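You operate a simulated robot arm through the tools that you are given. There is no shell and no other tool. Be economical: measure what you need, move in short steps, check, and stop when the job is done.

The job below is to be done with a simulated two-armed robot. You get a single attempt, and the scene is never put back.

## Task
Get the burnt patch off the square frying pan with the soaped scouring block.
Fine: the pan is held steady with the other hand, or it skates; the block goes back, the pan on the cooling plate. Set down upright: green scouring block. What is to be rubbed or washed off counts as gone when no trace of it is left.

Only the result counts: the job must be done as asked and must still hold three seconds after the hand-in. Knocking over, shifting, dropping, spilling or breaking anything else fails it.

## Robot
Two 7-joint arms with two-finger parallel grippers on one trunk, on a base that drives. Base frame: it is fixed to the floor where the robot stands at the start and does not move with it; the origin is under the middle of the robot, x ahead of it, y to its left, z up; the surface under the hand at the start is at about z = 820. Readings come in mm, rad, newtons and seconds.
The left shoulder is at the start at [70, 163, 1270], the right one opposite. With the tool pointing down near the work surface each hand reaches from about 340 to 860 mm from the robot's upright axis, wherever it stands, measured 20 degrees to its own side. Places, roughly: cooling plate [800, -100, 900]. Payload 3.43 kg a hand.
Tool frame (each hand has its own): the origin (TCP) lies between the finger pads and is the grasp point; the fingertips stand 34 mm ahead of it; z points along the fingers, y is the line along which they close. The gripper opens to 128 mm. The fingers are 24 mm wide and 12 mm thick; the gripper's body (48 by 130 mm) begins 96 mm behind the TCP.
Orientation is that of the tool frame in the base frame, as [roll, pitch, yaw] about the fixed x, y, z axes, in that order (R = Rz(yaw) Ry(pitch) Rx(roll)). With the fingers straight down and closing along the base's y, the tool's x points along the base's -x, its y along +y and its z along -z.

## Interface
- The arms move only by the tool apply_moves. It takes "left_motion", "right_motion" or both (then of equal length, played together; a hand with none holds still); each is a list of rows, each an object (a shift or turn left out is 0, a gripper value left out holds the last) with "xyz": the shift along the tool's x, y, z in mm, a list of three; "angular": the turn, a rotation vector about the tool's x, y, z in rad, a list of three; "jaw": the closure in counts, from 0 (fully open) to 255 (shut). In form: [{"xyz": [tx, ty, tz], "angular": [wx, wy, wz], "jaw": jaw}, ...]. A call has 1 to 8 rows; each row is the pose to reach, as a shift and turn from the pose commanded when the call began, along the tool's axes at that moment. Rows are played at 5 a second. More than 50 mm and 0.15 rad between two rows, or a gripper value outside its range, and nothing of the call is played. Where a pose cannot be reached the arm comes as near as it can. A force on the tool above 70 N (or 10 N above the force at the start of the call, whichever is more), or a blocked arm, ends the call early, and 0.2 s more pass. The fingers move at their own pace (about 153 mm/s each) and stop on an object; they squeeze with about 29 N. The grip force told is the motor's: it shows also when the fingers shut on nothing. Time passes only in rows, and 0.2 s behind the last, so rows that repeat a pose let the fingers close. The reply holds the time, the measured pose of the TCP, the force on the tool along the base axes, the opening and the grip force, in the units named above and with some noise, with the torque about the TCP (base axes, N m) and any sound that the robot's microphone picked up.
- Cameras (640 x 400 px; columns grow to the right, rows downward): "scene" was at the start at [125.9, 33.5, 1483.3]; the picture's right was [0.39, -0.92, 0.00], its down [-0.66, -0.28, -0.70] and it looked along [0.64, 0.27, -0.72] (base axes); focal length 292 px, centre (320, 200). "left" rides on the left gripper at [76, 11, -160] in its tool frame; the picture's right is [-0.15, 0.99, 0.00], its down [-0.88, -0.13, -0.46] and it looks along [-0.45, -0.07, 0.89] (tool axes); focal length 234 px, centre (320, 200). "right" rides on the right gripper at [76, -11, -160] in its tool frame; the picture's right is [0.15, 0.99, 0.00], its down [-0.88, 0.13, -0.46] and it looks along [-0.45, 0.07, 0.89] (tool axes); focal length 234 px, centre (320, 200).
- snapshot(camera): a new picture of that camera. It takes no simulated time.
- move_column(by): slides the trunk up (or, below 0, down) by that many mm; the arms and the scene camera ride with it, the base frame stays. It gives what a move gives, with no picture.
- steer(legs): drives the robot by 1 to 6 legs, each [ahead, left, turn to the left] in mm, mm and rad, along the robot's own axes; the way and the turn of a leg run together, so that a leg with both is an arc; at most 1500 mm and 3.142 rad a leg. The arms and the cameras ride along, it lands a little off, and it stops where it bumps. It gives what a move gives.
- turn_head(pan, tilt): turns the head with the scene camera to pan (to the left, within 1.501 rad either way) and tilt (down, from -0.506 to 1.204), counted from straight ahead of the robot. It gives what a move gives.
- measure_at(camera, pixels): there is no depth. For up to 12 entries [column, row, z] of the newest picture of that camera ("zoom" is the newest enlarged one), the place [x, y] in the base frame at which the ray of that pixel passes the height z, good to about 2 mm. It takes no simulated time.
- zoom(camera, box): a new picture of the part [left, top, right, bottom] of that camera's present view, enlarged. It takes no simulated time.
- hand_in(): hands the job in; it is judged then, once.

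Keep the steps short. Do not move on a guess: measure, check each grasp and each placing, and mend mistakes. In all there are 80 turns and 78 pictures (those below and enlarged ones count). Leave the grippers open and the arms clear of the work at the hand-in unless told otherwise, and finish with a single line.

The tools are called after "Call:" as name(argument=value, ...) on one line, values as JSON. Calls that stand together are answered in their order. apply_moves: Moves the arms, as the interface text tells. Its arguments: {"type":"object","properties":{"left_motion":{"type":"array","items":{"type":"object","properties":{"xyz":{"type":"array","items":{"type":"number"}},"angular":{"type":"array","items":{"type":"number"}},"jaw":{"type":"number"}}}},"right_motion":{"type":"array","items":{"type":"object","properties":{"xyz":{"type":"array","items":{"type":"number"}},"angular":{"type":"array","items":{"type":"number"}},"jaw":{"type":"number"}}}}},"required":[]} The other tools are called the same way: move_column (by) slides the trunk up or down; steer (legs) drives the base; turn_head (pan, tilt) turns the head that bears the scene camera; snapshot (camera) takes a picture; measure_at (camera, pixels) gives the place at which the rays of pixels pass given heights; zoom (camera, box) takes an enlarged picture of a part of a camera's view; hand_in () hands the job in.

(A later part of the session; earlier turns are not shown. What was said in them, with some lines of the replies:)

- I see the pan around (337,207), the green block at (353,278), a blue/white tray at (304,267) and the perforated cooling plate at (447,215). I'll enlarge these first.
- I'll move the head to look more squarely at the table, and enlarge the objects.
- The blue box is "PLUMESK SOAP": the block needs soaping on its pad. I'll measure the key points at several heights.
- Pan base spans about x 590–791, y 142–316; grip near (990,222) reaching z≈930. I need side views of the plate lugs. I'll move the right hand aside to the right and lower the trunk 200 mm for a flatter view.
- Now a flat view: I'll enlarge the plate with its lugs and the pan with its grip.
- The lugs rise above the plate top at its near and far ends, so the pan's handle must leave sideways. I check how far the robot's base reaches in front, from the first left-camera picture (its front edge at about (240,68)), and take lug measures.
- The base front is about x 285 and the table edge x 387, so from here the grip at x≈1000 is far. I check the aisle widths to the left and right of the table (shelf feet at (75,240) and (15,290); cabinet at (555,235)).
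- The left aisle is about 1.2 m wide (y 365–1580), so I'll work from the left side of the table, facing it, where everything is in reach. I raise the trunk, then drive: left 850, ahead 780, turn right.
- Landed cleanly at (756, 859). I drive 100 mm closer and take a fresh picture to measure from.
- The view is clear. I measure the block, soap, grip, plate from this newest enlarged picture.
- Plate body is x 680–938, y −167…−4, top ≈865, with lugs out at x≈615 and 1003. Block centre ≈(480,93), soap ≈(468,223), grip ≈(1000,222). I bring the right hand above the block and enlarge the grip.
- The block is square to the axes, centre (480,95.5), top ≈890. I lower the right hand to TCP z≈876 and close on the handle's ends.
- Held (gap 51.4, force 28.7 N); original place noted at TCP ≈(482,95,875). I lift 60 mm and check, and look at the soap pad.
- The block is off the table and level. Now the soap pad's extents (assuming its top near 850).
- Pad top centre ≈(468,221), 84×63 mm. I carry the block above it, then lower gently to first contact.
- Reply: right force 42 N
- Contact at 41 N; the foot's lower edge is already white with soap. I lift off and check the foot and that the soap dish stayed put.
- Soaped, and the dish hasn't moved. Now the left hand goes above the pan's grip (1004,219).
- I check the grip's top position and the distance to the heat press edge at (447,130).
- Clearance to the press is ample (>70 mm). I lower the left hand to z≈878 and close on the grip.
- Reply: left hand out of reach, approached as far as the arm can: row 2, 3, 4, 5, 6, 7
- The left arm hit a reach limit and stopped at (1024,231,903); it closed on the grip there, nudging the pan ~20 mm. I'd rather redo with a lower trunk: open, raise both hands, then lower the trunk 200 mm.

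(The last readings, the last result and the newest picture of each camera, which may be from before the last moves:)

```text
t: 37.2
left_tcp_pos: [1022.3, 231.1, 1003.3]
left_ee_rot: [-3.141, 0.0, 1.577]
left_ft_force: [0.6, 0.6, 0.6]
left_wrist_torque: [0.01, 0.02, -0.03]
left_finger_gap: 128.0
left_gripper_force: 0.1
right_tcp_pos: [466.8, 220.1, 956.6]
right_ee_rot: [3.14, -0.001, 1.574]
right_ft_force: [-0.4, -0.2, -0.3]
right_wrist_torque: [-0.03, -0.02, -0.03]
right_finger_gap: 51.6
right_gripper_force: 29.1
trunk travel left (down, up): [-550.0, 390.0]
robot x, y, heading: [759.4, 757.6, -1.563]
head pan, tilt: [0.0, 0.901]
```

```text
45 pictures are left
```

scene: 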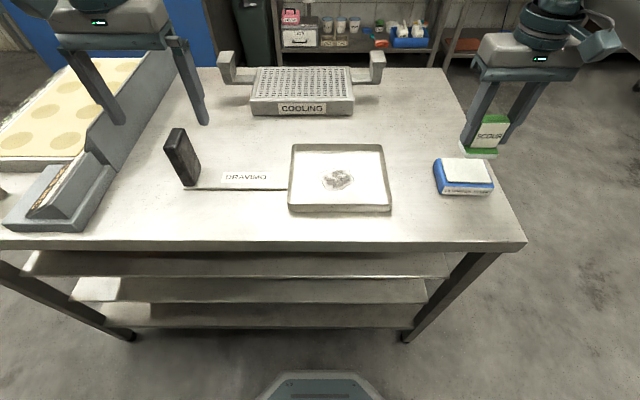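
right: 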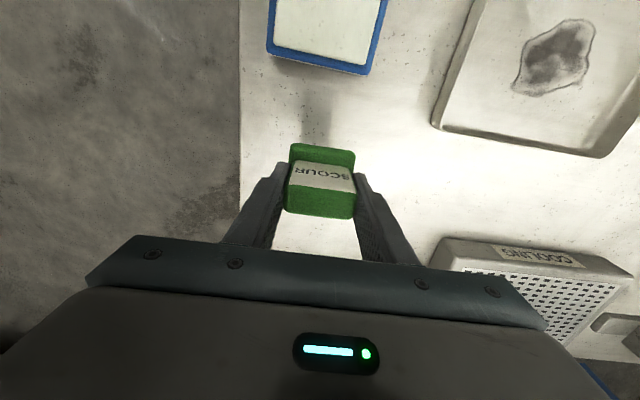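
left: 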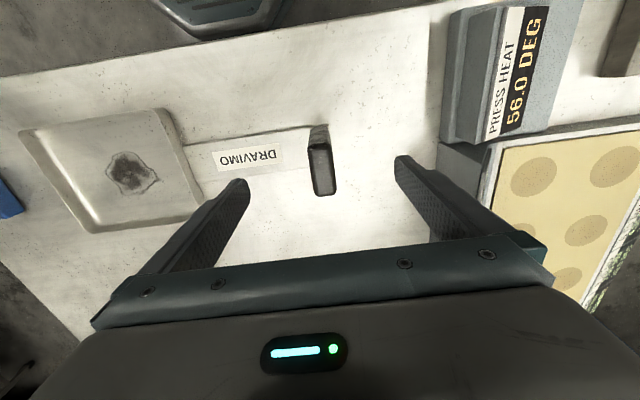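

Call:
measure_at(camera="left", pixels=[[308, 145, 925], [330, 143, 925], [314, 194, 925], [336, 192, 925], [439, 130, 890]])

Call:
measure_at(camera="scene", pixels=[[293, 145, 845], [382, 145, 845], [391, 206, 845], [289, 207, 845], [337, 179, 823], [353, 180, 823], [321, 178, 823], [338, 170, 823], [338, 192, 823]])

Call:
zoom(camera="scene", box=[280, 130, 400, 220])

```text
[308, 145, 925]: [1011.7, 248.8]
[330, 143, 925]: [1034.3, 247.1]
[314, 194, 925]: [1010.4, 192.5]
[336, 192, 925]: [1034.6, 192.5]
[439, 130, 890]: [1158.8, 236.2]
```

```text
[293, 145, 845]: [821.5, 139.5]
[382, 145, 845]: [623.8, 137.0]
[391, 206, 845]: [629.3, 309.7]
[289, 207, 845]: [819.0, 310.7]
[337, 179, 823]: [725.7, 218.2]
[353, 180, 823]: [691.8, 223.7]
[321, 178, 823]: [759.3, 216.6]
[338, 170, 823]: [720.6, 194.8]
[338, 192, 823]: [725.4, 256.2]
```

```text
4.44 times, centred on (340, 175) of scene
```

zoom: 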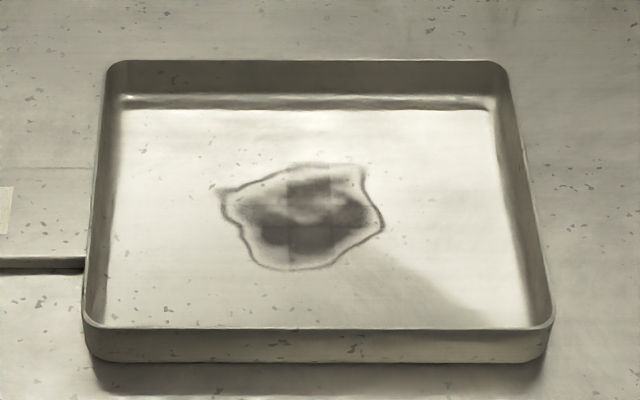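

The pan moved +20 mm in x only; grip now at (1022.7, 220), patch centre ≈(725,222). I lower the left hand again to z≈880, without closing yet.

Call:
apply_moves(left_motion=[{"xyz": [-11, 0, 40]}, {"xyz": [-11, 0, 80]}, {"xyz": [-11, 0, 123]}, {"xyz": [-11, 0, 123]}])

```text
t: 38.2
left_tcp_pos: [1022.1, 220.7, 880.8]
left_ee_rot: [3.141, 0.002, 1.575]
left_ft_force: [0.3, 0.3, 0.2]
left_wrist_torque: [-0.04, -0.03, 0.01]
left_finger_gap: 127.9
left_gripper_force: 0.2
right_tcp_pos: [467.2, 221.3, 956.4]
right_ee_rot: [-3.141, 0.0, 1.576]
right_ft_force: [0.2, 0.3, -1.0]
right_wrist_torque: [0.0, -0.01, -0.03]
right_finger_gap: 51.8
right_gripper_force: 29.4
trunk travel left (down, up): [-550.0, 390.0]
robot x, y, heading: [754.6, 754.2, -1.564]
head pan, tilt: [0.0, 0.901]
```

It's in place now. I close the left gripper on the grip, then bring the block over the patch at z 956.

Call:
apply_moves(left_motion=[{"jaw": 255}, {"jaw": 255}, {"jaw": 255}, {"jaw": 255}, {"jaw": 255}, {"jaw": 255}], right_motion=[{"xyz": [0, 43, 0]}, {"xyz": [0, 86, 0]}, {"xyz": [0, 129, 0]}, {"xyz": [0, 172, 0]}, {"xyz": [0, 215, 0]}, {"xyz": [0, 258, 0]}])

Call:
snapshot(camera="scene")

```text
t: 39.6
left_tcp_pos: [1022.7, 218.8, 879.5]
left_ee_rot: [3.14, 0.0, 1.577]
left_ft_force: [0.4, 0.7, -0.4]
left_wrist_torque: [-0.01, -0.67, -0.02]
left_finger_gap: 25.9
left_gripper_force: 29.0
right_tcp_pos: [727.5, 222.5, 956.1]
right_ee_rot: [3.141, 0.0, 1.575]
right_ft_force: [1.8, 1.1, -1.1]
right_wrist_torque: [0.04, 0.02, 0.0]
right_finger_gap: 51.6
right_gripper_force: 29.1
trunk travel left (down, up): [-550.0, 390.0]
robot x, y, heading: [756.9, 759.5, -1.564]
head pan, tilt: [0.0, 0.901]
```

```text
43 pictures are left
```

scene: 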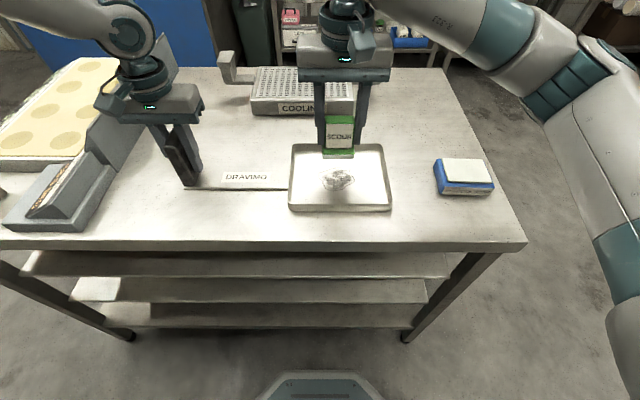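

Grip held (25.9 mm, 29 N). Block is right over the patch. I lower it to light contact on the pan floor.

Call:
apply_moves(right_motion=[{"xyz": [0, -2, 40]}, {"xyz": [0, -2, 66]}, {"xyz": [0, -2, 71]}, {"xyz": [0, -2, 75]}, {"xyz": [0, -2, 75]}])

```text
t: 40.8
left_tcp_pos: [1022.6, 219.5, 880.9]
left_ee_rot: [3.141, 0.0, 1.576]
left_ft_force: [-0.2, 0.2, 0.8]
left_wrist_torque: [0.01, -0.58, 0.0]
left_finger_gap: 25.9
left_gripper_force: 28.6
right_tcp_pos: [724.3, 220.7, 882.4]
right_ee_rot: [3.139, -0.001, 1.577]
right_ft_force: [0.9, -0.7, -1.4]
right_wrist_torque: [-0.01, 0.0, 0.0]
right_finger_gap: 51.8
right_gripper_force: 28.5
trunk travel left (down, up): [-550.0, 390.0]
robot x, y, heading: [753.7, 758.8, -1.566]
head pan, tilt: [0.0, 0.901]
```

No contact yet at 882.4. I go on down in small steps.

Call:
apply_moves(right_motion=[{"xyz": [0, 0, 2]}, {"xyz": [0, 0, 4]}, {"xyz": [0, 0, 4]}])

```text
t: 41.6
left_tcp_pos: [1022.8, 218.6, 880.6]
left_ee_rot: [-3.139, 0.002, 1.578]
left_ft_force: [-1.8, -1.1, -6.9]
left_wrist_torque: [0.4, -1.29, 0.48]
left_finger_gap: 26.0
left_gripper_force: 28.8
right_tcp_pos: [723.3, 221.2, 878.1]
right_ee_rot: [3.141, 0.002, 1.576]
right_ft_force: [0.6, 1.0, 18.9]
right_wrist_torque: [0.14, 0.03, 0.12]
right_finger_gap: 51.7
right_gripper_force: 28.6
trunk travel left (down, up): [-550.0, 390.0]
robot x, y, heading: [759.2, 758.3, -1.566]
head pan, tilt: [0.0, 0.901]
```

Contact at 19 N. Now rub: strokes ±35 mm along x at several y offsets, keeping the same height.

Call:
apply_moves(right_motion=[{"xyz": [0, 35, 0.5]}, {"xyz": [0, 0, 0.5]}, {"xyz": [0, -35, 0.5]}, {"xyz": [25, -35, 0.5]}, {"xyz": [25, 0, 0.5]}, {"xyz": [25, 35, 0.5]}, {"xyz": [0, 35, 0.5]}, {"xyz": [-20, 35, 0.5]}])

Call:
apply_moves(right_motion=[{"xyz": [-8, -20, 0]}, {"xyz": [-8, -45, 0]}, {"xyz": [-8, -70, 0]}, {"xyz": [15, -70, 0]}, {"xyz": [15, -35, 0]}, {"xyz": [15, 0, 0]}, {"xyz": [30, -20, 0]}, {"xyz": [20, -35, 0]}])

Call:
zoom(camera="scene", box=[270, 110, 410, 220])

```text
t: 43.4
left_tcp_pos: [1021.5, 219.7, 880.4]
left_ee_rot: [-3.14, 0.001, 1.578]
left_ft_force: [6.5, -7.8, -11.7]
left_wrist_torque: [0.82, -1.21, 0.97]
left_finger_gap: 28.1
left_gripper_force: 28.8
right_tcp_pos: [761.1, 203.7, 880.3]
right_ee_rot: [3.14, 0.0, 1.58]
right_ft_force: [-6.5, 15.1, 32.3]
right_wrist_torque: [0.45, 0.38, 0.17]
right_finger_gap: 51.6
right_gripper_force: 28.6
trunk travel left (down, up): [-550.0, 390.0]
robot x, y, heading: [754.9, 760.5, -1.57]
head pan, tilt: [0.0, 0.901]
```

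```text
t: 45.2
left_tcp_pos: [1019.5, 220.9, 881.8]
left_ee_rot: [-3.139, 0.001, 1.574]
left_ft_force: [-22.2, -0.2, -4.4]
left_wrist_torque: [-0.57, -2.33, 0.42]
left_finger_gap: 25.9
left_gripper_force: 29.0
right_tcp_pos: [725.1, 225.1, 878.7]
right_ee_rot: [3.137, 0.0, 1.581]
right_ft_force: [20.1, 8.8, 27.0]
right_wrist_torque: [0.22, -0.28, -0.02]
right_finger_gap: 51.6
right_gripper_force: 29.4
trunk travel left (down, up): [-550.0, 390.0]
robot x, y, heading: [760.5, 760.4, -1.56]
head pan, tilt: [0.0, 0.901]
```

```text
3.64 times, centred on (340, 165) of scene
```

zoom: 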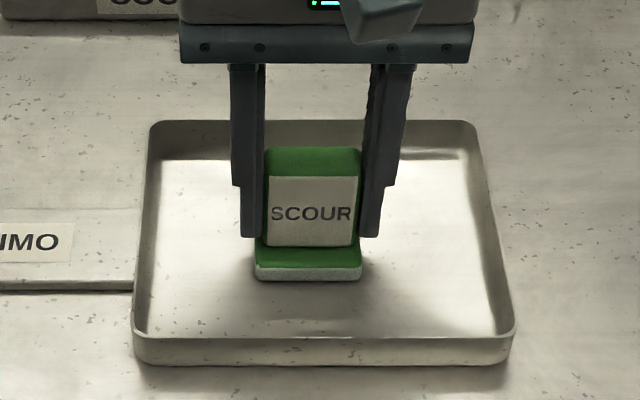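

No dark remains around the block. I lift the block and look at the floor beneath.

Call:
apply_moves(right_motion=[{"xyz": [0, 0, -40]}, {"xyz": [0, -10, -85]}, {"xyz": [0, -60, -85]}, {"xyz": [0, -110, -85]}, {"xyz": [0, -110, -85]}])

Call:
zoom(camera="scene", box=[280, 130, 400, 220])

Call:
snapshot(camera="right")

```text
t: 46.4
left_tcp_pos: [1021.8, 220.1, 881.7]
left_ee_rot: [-3.14, 0.002, 1.576]
left_ft_force: [0.8, -0.8, 11.0]
left_wrist_torque: [-0.65, 0.71, -0.1]
left_finger_gap: 26.1
left_gripper_force: 29.5
right_tcp_pos: [610.5, 220.4, 962.8]
right_ee_rot: [3.14, 0.0, 1.577]
right_ft_force: [-0.4, -0.1, -0.9]
right_wrist_torque: [0.06, 0.0, 0.0]
right_finger_gap: 51.6
right_gripper_force: 29.0
trunk travel left (down, up): [-550.0, 390.0]
robot x, y, heading: [758.5, 758.9, -1.565]
head pan, tilt: [0.0, 0.901]
```

```text
4.44 times, centred on (340, 175) of scene
```

zoom: 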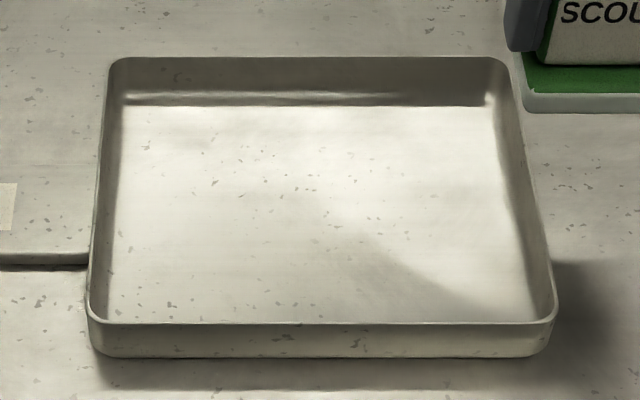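

```text
40 pictures are left
```

right: 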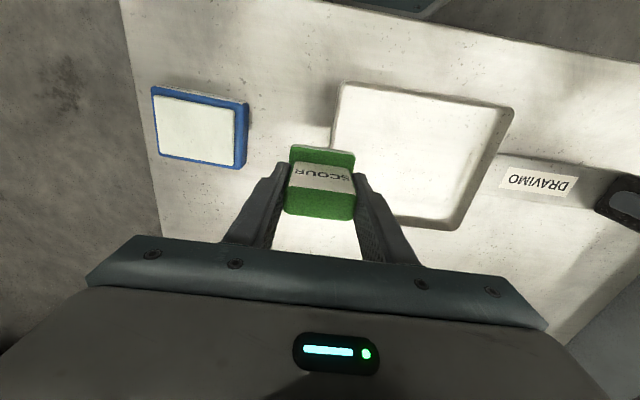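

The floor looks clean. I enlarge the patch spot for any faint trace.

Call:
zoom(camera="scene", box=[312, 155, 368, 205])

Call:
zoom(camera="right", box=[330, 75, 520, 235])

```text
8.00 times, centred on (340, 180) of scene
```

zoom: 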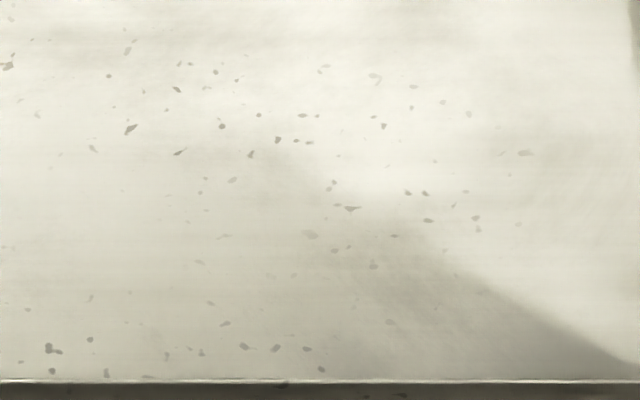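

```text
2.50 times, centred on (425, 155) of right
```

zoom: 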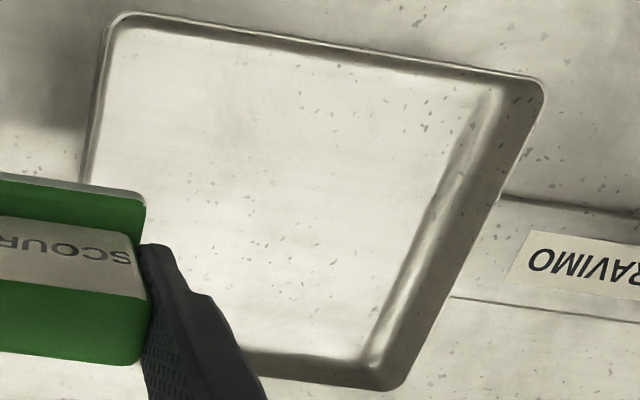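

Clean – only the metal's own specks. Now the block goes back to its place: TCP (482.5, 95), lowering to just above the table.

Call:
apply_moves(right_motion=[{"xyz": [-31, -32, 0]}, {"xyz": [-62, -64, 0]}, {"xyz": [-93, -96, 0]}, {"xyz": [-125.4, -128, 0]}, {"xyz": [-125.4, -128, 40]}, {"xyz": [-125.4, -128, 75]}, {"xyz": [-125.4, -128, 84]}, {"xyz": [-125.4, -128, 84]}])

Call:
zoom(camera="scene", box=[400, 90, 520, 200])

```text
t: 48.2
left_tcp_pos: [1022.4, 220.3, 881.9]
left_ee_rot: [3.141, 0.002, 1.576]
left_ft_force: [-1.8, -0.4, 14.5]
left_wrist_torque: [-0.23, 0.72, -0.1]
left_finger_gap: 25.9
left_gripper_force: 29.3
right_tcp_pos: [485.4, 95.3, 880.0]
right_ee_rot: [-3.141, 0.001, 1.576]
right_ft_force: [0.2, -0.4, -1.0]
right_wrist_torque: [0.02, 0.06, 0.01]
right_finger_gap: 51.8
right_gripper_force: 29.1
trunk travel left (down, up): [-550.0, 390.0]
robot x, y, heading: [760.3, 758.7, -1.566]
head pan, tilt: [0.0, 0.901]
```

```text
3.64 times, centred on (460, 145) of scene
```

zoom: 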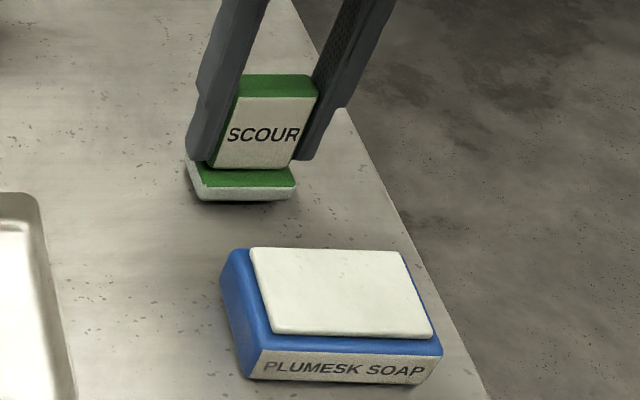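

Just above the table. I lower in small steps to contact.

Call:
apply_moves(right_motion=[{"xyz": [0, -2, 2]}, {"xyz": [0, -2, 4]}, {"xyz": [0, -2, 5]}, {"xyz": [0, -2, 5]}])

```text
t: 49.2
left_tcp_pos: [1021.9, 220.6, 880.8]
left_ee_rot: [3.141, 0.003, 1.576]
left_ft_force: [-3.1, -4.4, 10.6]
left_wrist_torque: [0.16, 0.38, 0.24]
left_finger_gap: 26.3
left_gripper_force: 28.9
right_tcp_pos: [483.4, 95.6, 875.0]
right_ee_rot: [3.142, 0.002, 1.577]
right_ft_force: [0.1, 1.4, 7.9]
right_wrist_torque: [0.0, 0.17, 0.01]
right_finger_gap: 52.0
right_gripper_force: 29.4
trunk travel left (down, up): [-550.0, 390.0]
robot x, y, heading: [757.7, 761.9, -1.564]
head pan, tilt: [0.0, 0.901]
```

Touching at 8 N, same height as at the pick-up. I open and withdraw upward.

Call:
apply_moves(right_motion=[{"jaw": 150}, {"jaw": 0}, {"jaw": 0}, {"xyz": [0, 0, -45], "jaw": 0}, {"xyz": [0, 0, -90]}, {"xyz": [0, 0, -135]}])

Call:
snapshot(camera="scene")

Call:
snapshot(camera="right")

```text
t: 50.6
left_tcp_pos: [1022.0, 221.2, 881.1]
left_ee_rot: [-3.141, 0.001, 1.576]
left_ft_force: [1.4, 1.6, 16.6]
left_wrist_torque: [-0.39, 1.27, -0.08]
left_finger_gap: 26.0
left_gripper_force: 29.2
right_tcp_pos: [484.3, 95.7, 1008.5]
right_ee_rot: [3.142, 0.0, 1.576]
right_ft_force: [-0.1, -0.1, 0.1]
right_wrist_torque: [0.02, -0.02, 0.0]
right_finger_gap: 128.0
right_gripper_force: 0.0
trunk travel left (down, up): [-550.0, 390.0]
robot x, y, heading: [758.5, 757.2, -1.565]
head pan, tilt: [0.0, 0.901]
```

```text
36 pictures are left
```

scene: 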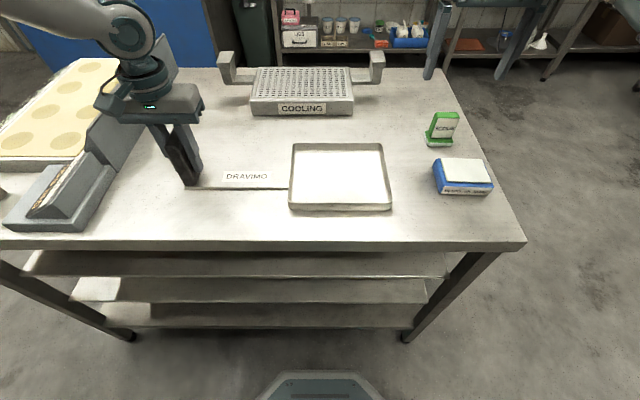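

```text
35 pictures are left
```

right: 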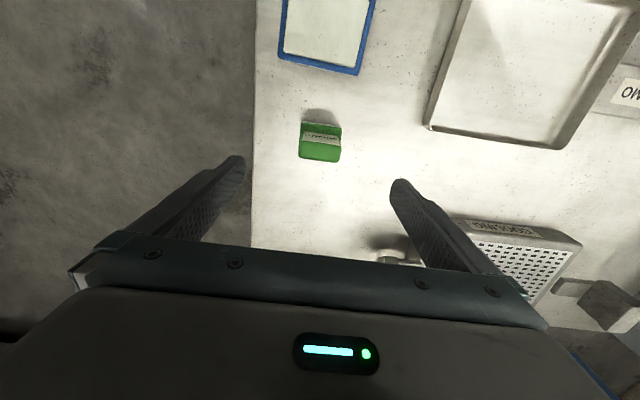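

The block stands upright in its place, soap untouched. Now a test lift of the pan: right hand backs off out of the way, left hand lifts 12 mm; I read weight and torque.

Call:
apply_moves(left_motion=[{}, {}, {}, {}, {"xyz": [0, 0, -4]}, {"xyz": [0, 0, -8]}, {"xyz": [0, 0, -12]}, {"xyz": [0, 0, -12]}], right_motion=[{"xyz": [30, -10, -30]}, {"xyz": [70, -20, -50]}, {"xyz": [110, -30, -60]}, {"xyz": [150, -40, -70]}, {"xyz": [190, -50, -80]}, {"xyz": [220, -60, -90]}, {"xyz": [220, -60, -90]}, {"xyz": [220, -60, -90]}])

Call:
snapshot(camera="scene")

```text
t: 52.4
left_tcp_pos: [1022.3, 219.5, 892.5]
left_ee_rot: [-3.14, -0.002, 1.577]
left_ft_force: [0.8, 0.1, -5.2]
left_wrist_torque: [-0.04, -0.67, -0.02]
left_finger_gap: 25.8
left_gripper_force: 29.0
right_tcp_pos: [423.1, 313.5, 1099.4]
right_ee_rot: [3.141, 0.0, 1.576]
right_ft_force: [0.5, 0.0, -0.2]
right_wrist_torque: [-0.03, -0.01, 0.0]
right_finger_gap: 128.0
right_gripper_force: 0.2
trunk travel left (down, up): [-550.0, 390.0]
robot x, y, heading: [758.9, 763.4, -1.567]
head pan, tilt: [0.0, 0.901]
```

```text
34 pictures are left
```

scene: 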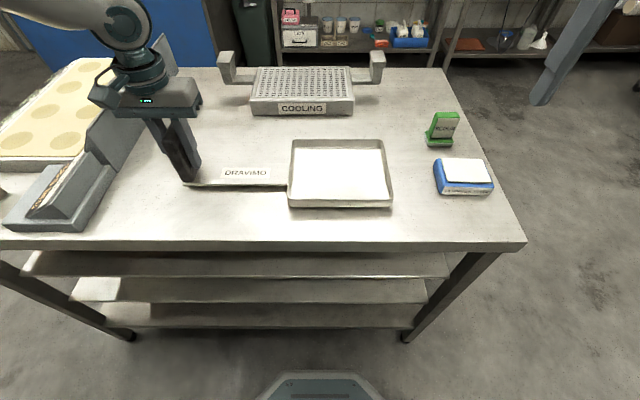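

Reads −5.2 N. I check whether the pan's far end truly left the table.

Call:
zoom(camera="scene", box=[160, 120, 400, 230])

Call:
apply_moves(left_motion=[{"xyz": [0, 0, -10]}, {"xyz": [0, 0, -20]}, {"xyz": [0, 0, -30]}, {"xyz": [0, 0, -30]}, {"xyz": [0, 0, -30]}])

Call:
zoom(camera="scene", box=[160, 120, 400, 230])

```text
2.67 times, centred on (280, 175) of scene
```

zoom: 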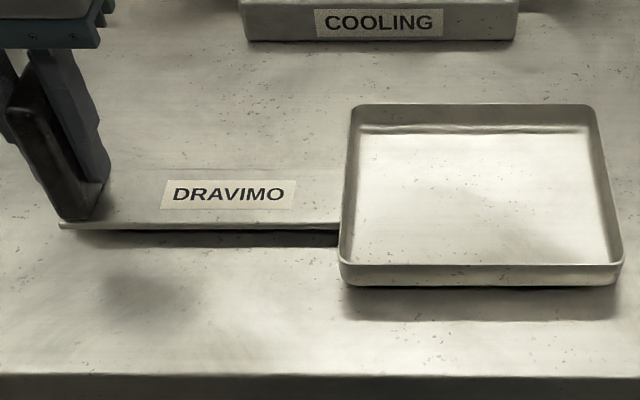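

```text
t: 53.6
left_tcp_pos: [1022.0, 219.2, 922.7]
left_ee_rot: [3.141, 0.0, 1.576]
left_ft_force: [-0.2, -0.2, -4.4]
left_wrist_torque: [0.03, -0.67, 0.01]
left_finger_gap: 26.0
left_gripper_force: 28.7
right_tcp_pos: [423.6, 313.9, 1097.7]
right_ee_rot: [-3.141, 0.0, 1.576]
right_ft_force: [0.4, -0.6, -1.1]
right_wrist_torque: [0.01, 0.01, -0.02]
right_finger_gap: 127.9
right_gripper_force: 0.1
trunk travel left (down, up): [-550.0, 390.0]
robot x, y, heading: [755.4, 759.0, -1.563]
head pan, tilt: [0.0, 0.901]
```

```text
2.67 times, centred on (280, 175) of scene
```

zoom: 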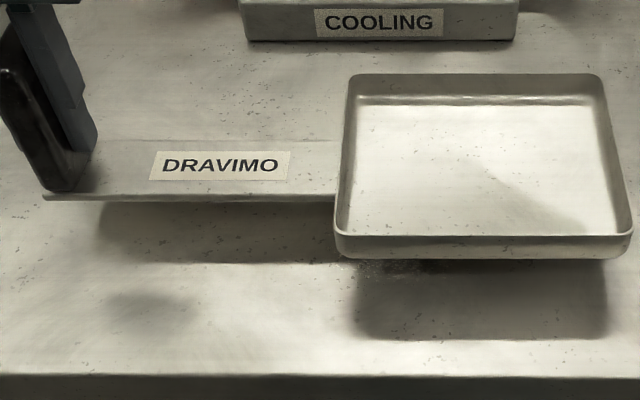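

The pan hangs level; weight ≈5 N and torque 0.67 N m put its centre of gravity about 140 mm from the grip – i.e. out on the strap, not under the tray. So the strap near the tray must also lie over the plate, clear of the far lug. I measure the lugs and plate precisely.

Call:
apply_moves(left_motion=[{"xyz": [0, 0, -10]}, {"xyz": [0, 0, -20]}, {"xyz": [0, 0, -20]}, {"xyz": [0, 0, -20]}])

Call:
snapshot(camera="left")

Call:
zoom(camera="scene", box=[205, 40, 395, 130])

```text
t: 54.6
left_tcp_pos: [1021.0, 219.9, 943.2]
left_ee_rot: [-3.142, 0.0, 1.576]
left_ft_force: [-0.3, -0.1, -4.2]
left_wrist_torque: [-0.04, -0.67, -0.01]
left_finger_gap: 25.6
left_gripper_force: 28.6
right_tcp_pos: [423.3, 314.4, 1098.8]
right_ee_rot: [-3.14, 0.0, 1.577]
right_ft_force: [-0.1, -0.2, 0.3]
right_wrist_torque: [-0.01, 0.01, 0.01]
right_finger_gap: 128.0
right_gripper_force: 0.0
trunk travel left (down, up): [-550.0, 390.0]
robot x, y, heading: [757.8, 759.7, -1.564]
head pan, tilt: [0.0, 0.901]
```

```text
31 pictures are left
```

left: 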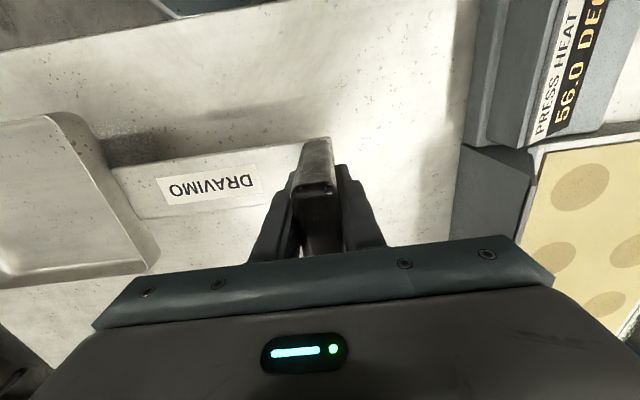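

```text
3.37 times, centred on (300, 85) of scene
```

zoom: 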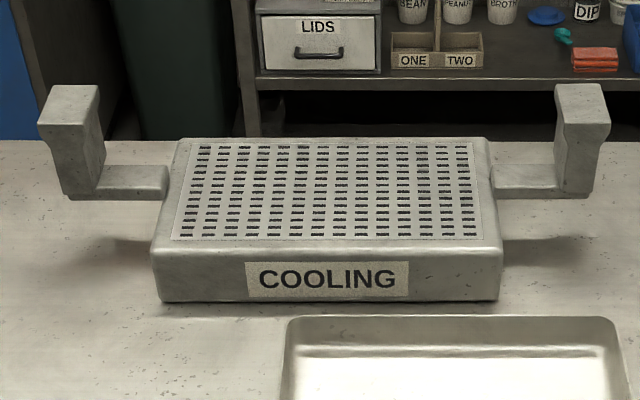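

Call:
measure_at(camera="zoom", pixels=[[160, 300, 820], [498, 298, 820], [154, 250, 860], [500, 248, 860], [154, 250, 870], [176, 140, 865], [487, 139, 865], [45, 138, 920], [90, 138, 920], [51, 86, 920], [98, 86, 920], [103, 188, 850]])

Call:
measure_at(camera="zoom", pixels=[[70, 196, 840], [105, 192, 840], [168, 190, 845], [166, 167, 845], [125, 165, 845], [557, 86, 920], [603, 86, 920], [608, 135, 920], [563, 138, 920], [557, 195, 840], [497, 190, 845]])

Call:
measure_at(camera="left", pixels=[[447, 237, 900], [462, 147, 900], [462, 147, 860], [478, 100, 900]])

```text
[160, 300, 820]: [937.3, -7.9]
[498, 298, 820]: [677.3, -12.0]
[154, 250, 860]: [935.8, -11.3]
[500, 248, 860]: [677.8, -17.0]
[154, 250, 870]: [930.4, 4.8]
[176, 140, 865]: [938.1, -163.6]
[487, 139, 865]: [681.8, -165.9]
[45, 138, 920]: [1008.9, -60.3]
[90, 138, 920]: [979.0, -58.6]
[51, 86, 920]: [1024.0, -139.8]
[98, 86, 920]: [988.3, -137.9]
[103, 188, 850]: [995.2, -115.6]
```

```text
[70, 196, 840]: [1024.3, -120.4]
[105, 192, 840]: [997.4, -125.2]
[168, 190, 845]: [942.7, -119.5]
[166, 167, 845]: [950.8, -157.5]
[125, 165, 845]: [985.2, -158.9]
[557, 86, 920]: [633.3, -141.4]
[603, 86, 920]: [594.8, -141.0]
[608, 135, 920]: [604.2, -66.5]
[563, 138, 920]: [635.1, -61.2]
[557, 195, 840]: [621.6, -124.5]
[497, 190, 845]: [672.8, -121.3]
```

```text
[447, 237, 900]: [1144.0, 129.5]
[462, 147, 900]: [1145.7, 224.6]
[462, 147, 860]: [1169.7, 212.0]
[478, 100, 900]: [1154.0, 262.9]
```

I need the lug's true shape; I enlarge the far lug tightly.

Call:
zoom(camera="scene", box=[210, 45, 265, 110])

```text
6.15 times, centred on (238, 78) of scene
```

zoom: 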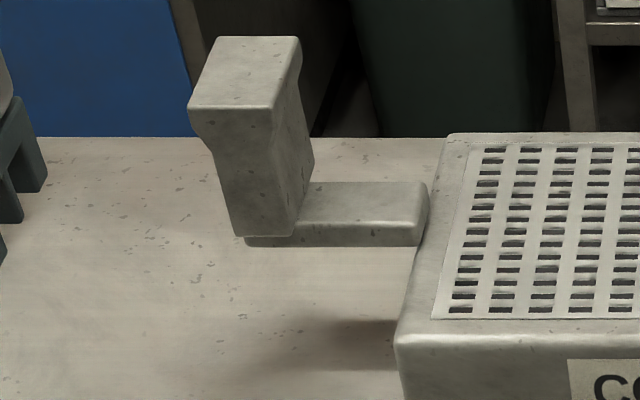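

Call:
measure_at(camera="zoom", pixels=[[190, 108, 920], [272, 110, 920], [190, 108, 940], [208, 37, 920], [298, 38, 920], [298, 38, 940], [232, 236, 860], [293, 236, 860], [293, 236, 870], [420, 222, 860], [425, 183, 860], [418, 246, 850]])

```text
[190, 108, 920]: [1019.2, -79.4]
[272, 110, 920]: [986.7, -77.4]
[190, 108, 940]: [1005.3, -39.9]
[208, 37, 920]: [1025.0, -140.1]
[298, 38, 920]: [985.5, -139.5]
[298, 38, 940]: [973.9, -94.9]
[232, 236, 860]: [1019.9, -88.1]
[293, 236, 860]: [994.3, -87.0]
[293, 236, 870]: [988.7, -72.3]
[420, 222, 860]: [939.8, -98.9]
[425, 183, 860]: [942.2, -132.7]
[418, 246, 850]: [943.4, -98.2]
```

Picture of it: the plate top is ≈865; arms at y −108…−63 stand slightly proud outside x 680–938, lugs up to ≈931. With the handle on the 45° diagonal (toward +x,+y), the tray at (800,−137) is clear of arms and lugs, and its centre of gravity at ≈(910,−28) is over the plate. The grip must then be at ≈(1013.5, 76). First I lift 65 mm, then shift −144 mm in y.

Call:
apply_moves(left_motion=[{"xyz": [0, 0, -16]}, {"xyz": [0, 0, -35]}, {"xyz": [0, 0, -55]}, {"xyz": [0, -2, -70]}, {"xyz": [-30, -4, -70]}, {"xyz": [-68, -6, -70]}, {"xyz": [-106, -7, -70]}, {"xyz": [-144, -8, -70]}])

Call:
snapshot(camera="scene")

```text
t: 56.4
left_tcp_pos: [1013.9, 73.2, 1009.5]
left_ee_rot: [-3.141, -0.002, 1.578]
left_ft_force: [0.2, -0.5, -3.8]
left_wrist_torque: [0.02, -0.68, 0.01]
left_finger_gap: 25.8
left_gripper_force: 29.1
right_tcp_pos: [424.5, 309.9, 1097.7]
right_ee_rot: [3.141, -0.004, 1.575]
right_ft_force: [0.2, -0.4, -0.4]
right_wrist_torque: [0.06, 0.03, -0.01]
right_finger_gap: 128.0
right_gripper_force: 0.1
trunk travel left (down, up): [-550.0, 390.0]
robot x, y, heading: [760.1, 759.9, -1.564]
head pan, tilt: [0.0, 0.901]
```

```text
28 pictures are left
```

scene: 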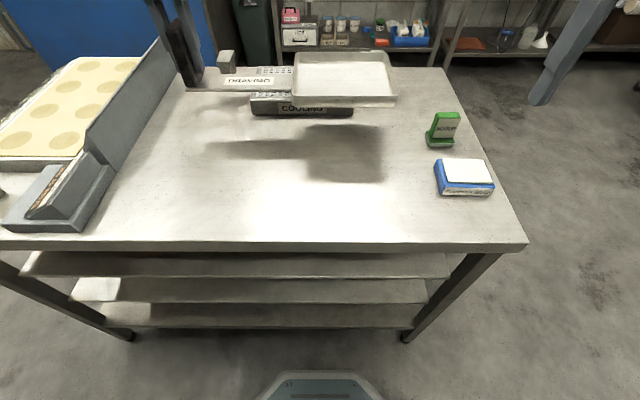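

Steady (mean ≈4.4 N → CoG ≈150 mm from the grip). Now I rotate 45° about the vertical, slowly.

Call:
apply_moves(left_motion=[{"angular": [0, 0, -0.08]}, {"angular": [0, 0, -0.18]}, {"angular": [0, 0, -0.28]}, {"angular": [0, 0, -0.39]}, {"angular": [0, 0, -0.5]}, {"angular": [0, 0, -0.61]}, {"angular": [0, 0, -0.71]}, {"angular": [0, 0, -0.785]}])

Call:
zoom(camera="scene", box=[160, 20, 420, 160])

Call:
snapshot(camera="left")

```text
t: 58.2
left_tcp_pos: [1014.2, 74.8, 1012.1]
left_ee_rot: [3.142, 0.0, 2.363]
left_ft_force: [0.4, -0.2, -4.6]
left_wrist_torque: [0.49, -0.47, 0.01]
left_finger_gap: 26.0
left_gripper_force: 29.2
right_tcp_pos: [424.4, 314.1, 1099.4]
right_ee_rot: [3.141, -0.001, 1.577]
right_ft_force: [0.3, 0.3, -0.7]
right_wrist_torque: [0.01, 0.02, 0.01]
right_finger_gap: 128.1
right_gripper_force: 0.1
trunk travel left (down, up): [-550.0, 390.0]
robot x, y, heading: [755.4, 757.6, -1.564]
head pan, tilt: [0.0, 0.901]
```

```text
2.46 times, centred on (290, 90) of scene
```

zoom: 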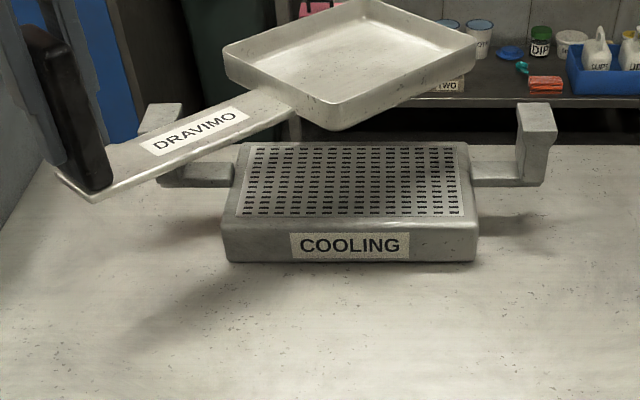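

```text
26 pictures are left
```

left: 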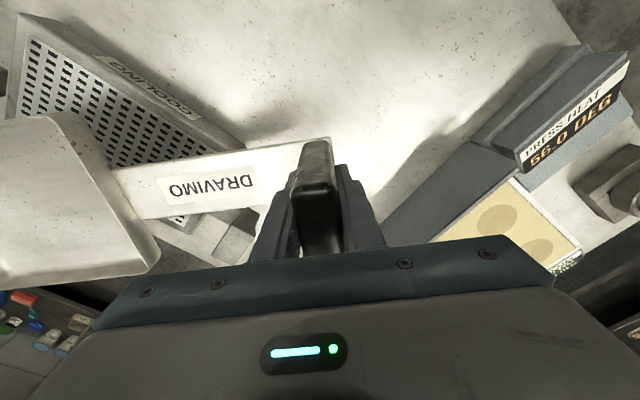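

The pan is level. I check the clearance of strap edge to lug and arm from the left camera, enlarged.

Call:
zoom(camera="left", box=[0, 0, 320, 280])

```text
1.43 times, centred on (160, 140) of left
```

zoom: 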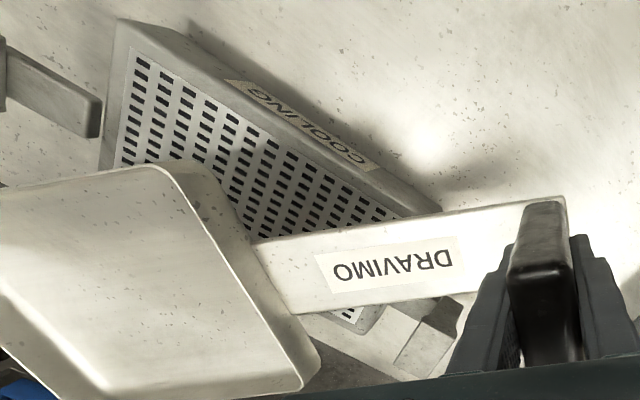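

Call:
measure_at(camera="zoom", pixels=[[255, 241, 955], [300, 312, 955], [440, 297, 955], [565, 198, 955], [398, 372, 931], [425, 376, 931], [421, 322, 931], [462, 308, 931], [440, 296, 931], [175, 160, 975], [318, 368, 975], [118, 22, 865]])

Call:
measure_at(camera="zoom", pixels=[[405, 352, 878], [380, 305, 865], [360, 333, 865], [442, 212, 865], [100, 110, 878], [92, 138, 878], [103, 165, 865]])

```text
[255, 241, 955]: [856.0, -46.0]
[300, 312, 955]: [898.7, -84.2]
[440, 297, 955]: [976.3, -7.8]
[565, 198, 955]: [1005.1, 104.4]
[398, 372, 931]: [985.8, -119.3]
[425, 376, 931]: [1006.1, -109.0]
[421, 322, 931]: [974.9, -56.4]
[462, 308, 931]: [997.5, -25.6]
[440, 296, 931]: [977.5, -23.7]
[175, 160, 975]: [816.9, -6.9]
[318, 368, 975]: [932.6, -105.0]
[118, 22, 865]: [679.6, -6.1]
```

```text
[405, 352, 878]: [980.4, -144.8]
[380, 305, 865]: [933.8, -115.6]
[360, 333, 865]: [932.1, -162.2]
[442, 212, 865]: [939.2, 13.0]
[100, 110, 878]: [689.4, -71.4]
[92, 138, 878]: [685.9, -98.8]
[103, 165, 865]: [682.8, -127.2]
```

Strap clears the far arm by ≈20 mm and the lug by ≈37; the tray corner at (933,−105) is tight to the arm, so I back off 10 mm along the handle and lower 72 mm.

Call:
apply_moves(left_motion=[{"xyz": [0, -10, 0]}, {"xyz": [0, -10, 15]}, {"xyz": [0, -10, 35]}, {"xyz": [0, -10, 55]}, {"xyz": [0, -10, 68]}, {"xyz": [0, -10, 74]}, {"xyz": [0, -10, 74]}])

Call:
zoom(camera="scene", box=[180, 20, 420, 150])

Call:
zoom(camera="left", box=[0, 0, 320, 280])

```text
t: 59.8
left_tcp_pos: [1008.5, 70.5, 938.2]
left_ee_rot: [-3.138, 0.001, 2.362]
left_ft_force: [-0.2, 0.1, -5.1]
left_wrist_torque: [0.48, -0.46, 0.01]
left_finger_gap: 26.0
left_gripper_force: 29.1
left hand out of reach, approached as far as the arm can: row 1, 6, 7
right_tcp_pos: [424.3, 313.1, 1097.7]
right_ee_rot: [-3.141, 0.0, 1.574]
right_ft_force: [0.1, 0.3, 0.3]
right_wrist_torque: [-0.01, -0.01, -0.02]
right_finger_gap: 128.0
right_gripper_force: 0.1
trunk travel left (down, up): [-550.0, 390.0]
robot x, y, heading: [757.0, 759.9, -1.569]
head pan, tilt: [0.0, 0.901]
```

```text
2.67 times, centred on (300, 85) of scene
```

zoom: 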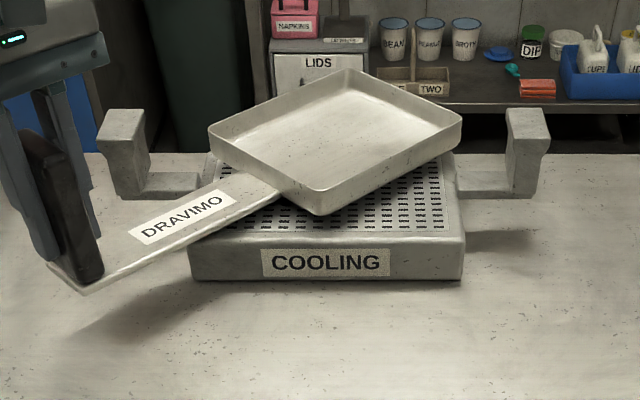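

```text
1.43 times, centred on (160, 140) of left
```

zoom: 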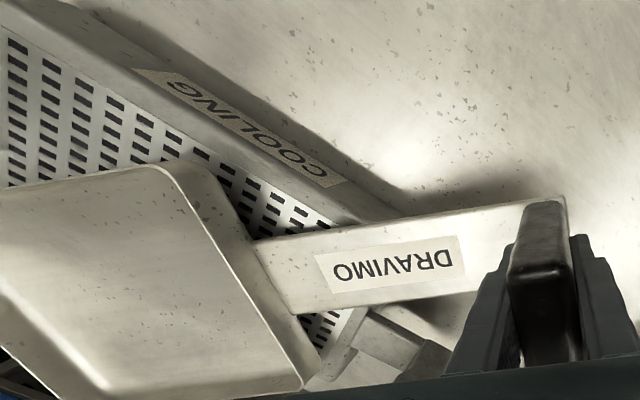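

The arm is at a joint limit again, but the trunk can lower it the last ~12 mm. First I check the corner clearance here.

Call:
measure_at(camera="zoom", pixels=[[175, 160, 902], [316, 372, 902], [255, 240, 883], [298, 313, 883], [490, 292, 883], [368, 310, 878], [350, 345, 878], [317, 378, 878], [372, 385, 878]])

Call:
measure_at(camera="scene", pixels=[[265, 101, 877], [320, 42, 902], [361, 65, 902], [293, 89, 902], [258, 66, 902]])

```text
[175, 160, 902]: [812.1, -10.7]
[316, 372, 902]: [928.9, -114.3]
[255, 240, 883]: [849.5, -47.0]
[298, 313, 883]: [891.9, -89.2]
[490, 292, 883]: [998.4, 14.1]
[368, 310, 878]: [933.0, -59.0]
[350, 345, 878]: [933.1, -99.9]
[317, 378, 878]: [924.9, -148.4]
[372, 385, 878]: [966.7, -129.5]
```

```text
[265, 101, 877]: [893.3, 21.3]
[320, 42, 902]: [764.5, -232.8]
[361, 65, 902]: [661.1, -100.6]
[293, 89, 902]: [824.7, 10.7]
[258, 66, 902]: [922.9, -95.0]
```

Call:
measure_at(camera="scene", pixels=[[258, 58, 902], [360.7, 54.3, 902], [318.7, 36.3, 902], [298.9, 81.3, 902], [299, 90.5, 877], [360, 64, 877]])

```text
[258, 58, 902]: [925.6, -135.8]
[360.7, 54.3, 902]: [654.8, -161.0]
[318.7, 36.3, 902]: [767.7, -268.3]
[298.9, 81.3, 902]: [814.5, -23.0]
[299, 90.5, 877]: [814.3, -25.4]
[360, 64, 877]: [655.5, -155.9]
```

Tray centre ≈(795,−143), CoG ≈(901,−37), both over the plate. Now the trunk goes down 9 mm.

Call:
move_column(by=-9)

```text
t: 60.4
left_tcp_pos: [1010.0, 71.5, 929.3]
left_ee_rot: [-3.14, 0.0, 2.362]
left_ft_force: [-0.4, -0.2, -4.7]
left_wrist_torque: [0.46, -0.45, -0.01]
left_finger_gap: 25.9
left_gripper_force: 28.7
right_tcp_pos: [422.7, 312.9, 1089.3]
right_ee_rot: [-3.141, -0.001, 1.577]
right_ft_force: [0.0, 0.3, -0.2]
right_wrist_torque: [0.0, 0.03, -0.05]
right_finger_gap: 127.8
right_gripper_force: 0.2
trunk travel left (down, up): [-541.0, 399.0]
robot x, y, heading: [758.2, 757.4, -1.567]
head pan, tilt: [0.0, 0.901]
```

No contact yet; 3 mm more.

Call:
move_column(by=-3)

```text
t: 60.9
left_tcp_pos: [1009.0, 70.1, 926.9]
left_ee_rot: [-3.138, 0.002, 2.362]
left_ft_force: [-0.2, -0.7, -1.3]
left_wrist_torque: [0.23, -0.24, 0.02]
left_finger_gap: 25.9
left_gripper_force: 29.4
right_tcp_pos: [425.2, 313.8, 1086.8]
right_ee_rot: [3.141, -0.001, 1.577]
right_ft_force: [-0.1, -0.4, 0.3]
right_wrist_torque: [0.01, -0.03, 0.01]
right_finger_gap: 128.0
right_gripper_force: 0.1
trunk travel left (down, up): [-538.0, 402.0]
robot x, y, heading: [757.4, 760.6, -1.565]
head pan, tilt: [0.0, 0.901]
```

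Contact starts (weight on hand fell to 1.3 N). One more millimetre.

Call:
move_column(by=-1)

Call:
zoom(camera="scene", box=[180, 20, 420, 150])

```text
t: 61.4
left_tcp_pos: [1009.2, 71.7, 927.2]
left_ee_rot: [-3.136, 0.001, 2.362]
left_ft_force: [1.1, -1.3, 3.1]
left_wrist_torque: [-0.2, 0.12, 0.13]
left_finger_gap: 26.0
left_gripper_force: 29.2
right_tcp_pos: [423.7, 313.5, 1085.5]
right_ee_rot: [-3.141, -0.001, 1.577]
right_ft_force: [0.1, 0.3, -0.2]
right_wrist_torque: [-0.02, -0.03, -0.01]
right_finger_gap: 128.1
right_gripper_force: 0.0
trunk travel left (down, up): [-537.0, 403.0]
robot x, y, heading: [757.0, 761.0, -1.566]
head pan, tilt: [0.0, 0.901]
```

```text
2.67 times, centred on (300, 85) of scene
```

zoom: 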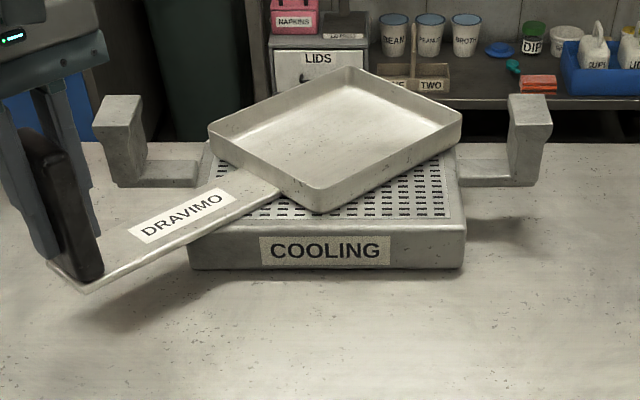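

The pan rests on the plate (hand now pushes 3 N). I open just a few mm to see if it stays put.

Call:
apply_moves(left_motion=[{"jaw": 195}, {"jaw": 190}, {"jaw": 190}, {"jaw": 190}, {"jaw": 190}])

Call:
zoom(camera="scene", box=[180, 20, 420, 150])

```text
t: 62.6
left_tcp_pos: [1009.0, 70.9, 925.7]
left_ee_rot: [-3.139, -0.001, 2.361]
left_ft_force: [0.2, -0.6, 0.0]
left_wrist_torque: [-0.01, -0.02, 0.01]
left_finger_gap: 32.5
left_gripper_force: 0.1
right_tcp_pos: [423.9, 313.9, 1084.6]
right_ee_rot: [-3.141, 0.0, 1.575]
right_ft_force: [0.8, 0.1, 0.4]
right_wrist_torque: [-0.01, -0.01, -0.01]
right_finger_gap: 127.8
right_gripper_force: 0.1
trunk travel left (down, up): [-537.0, 403.0]
robot x, y, heading: [755.8, 760.5, -1.564]
head pan, tilt: [0.0, 0.901]
```

```text
2.67 times, centred on (300, 85) of scene
```

zoom: 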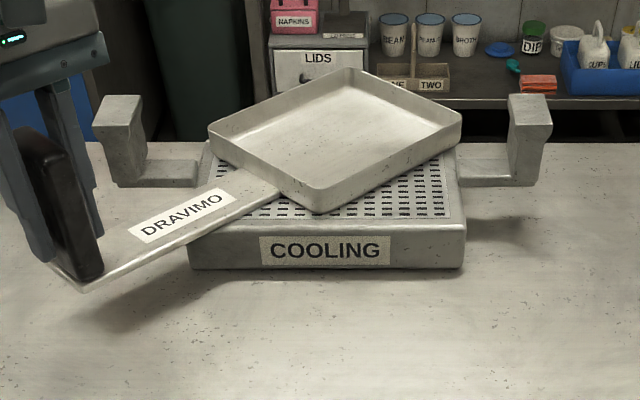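

It stays put, fully unloaded. I open further and withdraw straight up, slowly.

Call:
apply_moves(left_motion=[{"jaw": 90}, {"jaw": 90}, {"xyz": [0, 0, -30]}, {"xyz": [0, 0, -70]}, {"xyz": [0, 0, -110]}, {"xyz": [0, 0, -150]}, {"xyz": [0, 0, -190], "jaw": 0}, {"xyz": [0, 0, -190], "jaw": 0}])

Call:
snapshot(camera="left")

Call:
snapshot(camera="scene")

```text
t: 64.4
left_tcp_pos: [1018.0, 85.1, 1075.9]
left_ee_rot: [-3.139, 0.001, 2.36]
left_ft_force: [0.0, 0.3, 0.6]
left_wrist_torque: [-0.02, -0.01, 0.01]
left_finger_gap: 127.7
left_gripper_force: 0.0
left hand out of reach, approached as far as the arm can: row 5, 6, 7, 8
right_tcp_pos: [423.9, 314.0, 1085.9]
right_ee_rot: [-3.141, -0.001, 1.575]
right_ft_force: [0.1, -0.1, -0.6]
right_wrist_torque: [0.0, 0.01, -0.03]
right_finger_gap: 128.0
right_gripper_force: 0.0
trunk travel left (down, up): [-537.0, 403.0]
robot x, y, heading: [757.7, 756.6, -1.567]
head pan, tilt: [0.0, 0.901]
```

```text
20 pictures are left
```

left: 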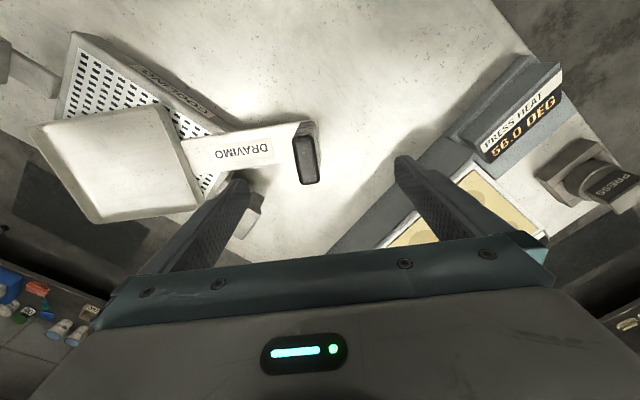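

```text
19 pictures are left
```

scene: 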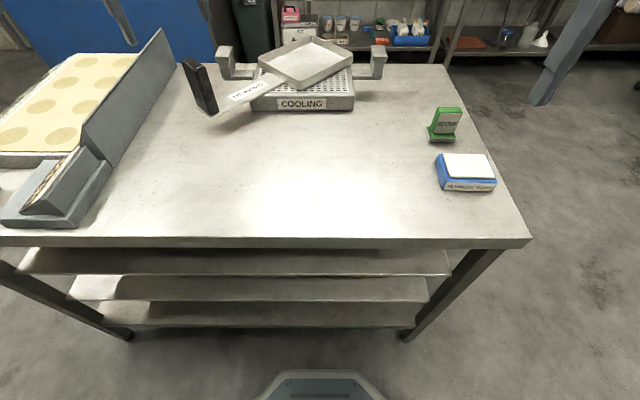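

The pan sits stably on the plate, block and soap in place. I raise the trunk 200 mm so both hands are well clear, then check everything once more.

Call:
move_column(by=200)

Call:
zoom(camera="scene", box=[190, 80, 390, 210])

Call:
zoom(camera="scene", box=[380, 110, 500, 240])

```text
t: 66.5
left_tcp_pos: [1018.0, 84.6, 1276.9]
left_ee_rot: [-3.139, 0.002, 2.361]
left_ft_force: [-0.1, 0.4, 0.1]
left_wrist_torque: [-0.01, 0.03, 0.0]
left_finger_gap: 127.8
left_gripper_force: 0.1
right_tcp_pos: [422.8, 314.4, 1285.8]
right_ee_rot: [3.141, 0.001, 1.578]
right_ft_force: [0.1, 0.5, 0.8]
right_wrist_torque: [0.02, -0.02, 0.0]
right_finger_gap: 128.2
right_gripper_force: 0.0
trunk travel left (down, up): [-737.0, 203.0]
robot x, y, heading: [761.4, 758.2, -1.563]
head pan, tilt: [0.0, 0.901]
```

```text
3.08 times, centred on (290, 145) of scene
```

zoom: 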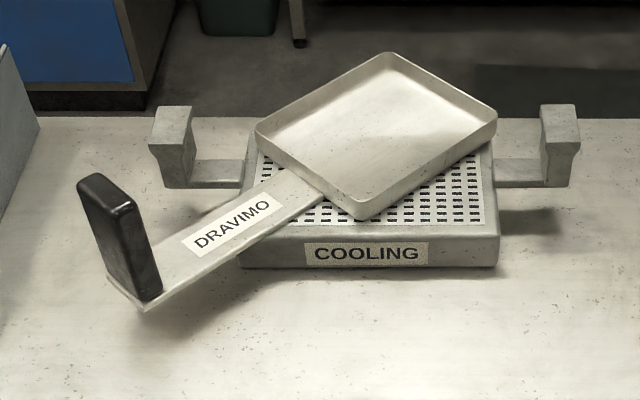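

```text
3.08 times, centred on (440, 175) of scene
```

zoom: 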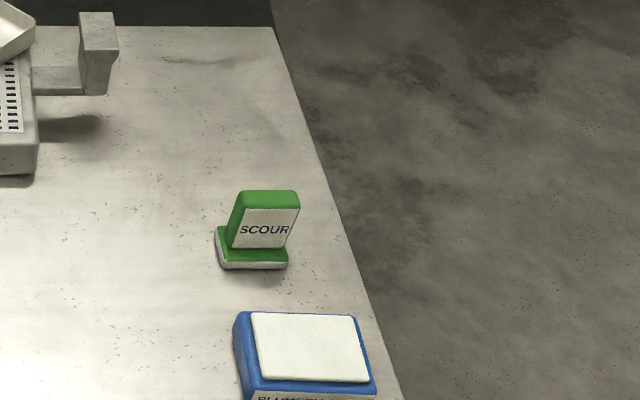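

All is as it should be: the pan is clean and level on the plate, the block upright in its place, and both grippers open and clear. Handing in.

Call:
hand_in()

```text
The job is handed in.
```

The burnt patch is scrubbed off with no trace left; the pan rests on the cooling plate, turned about 45° with part of the tray and its handle overhanging, and the green block is back in place, upright.
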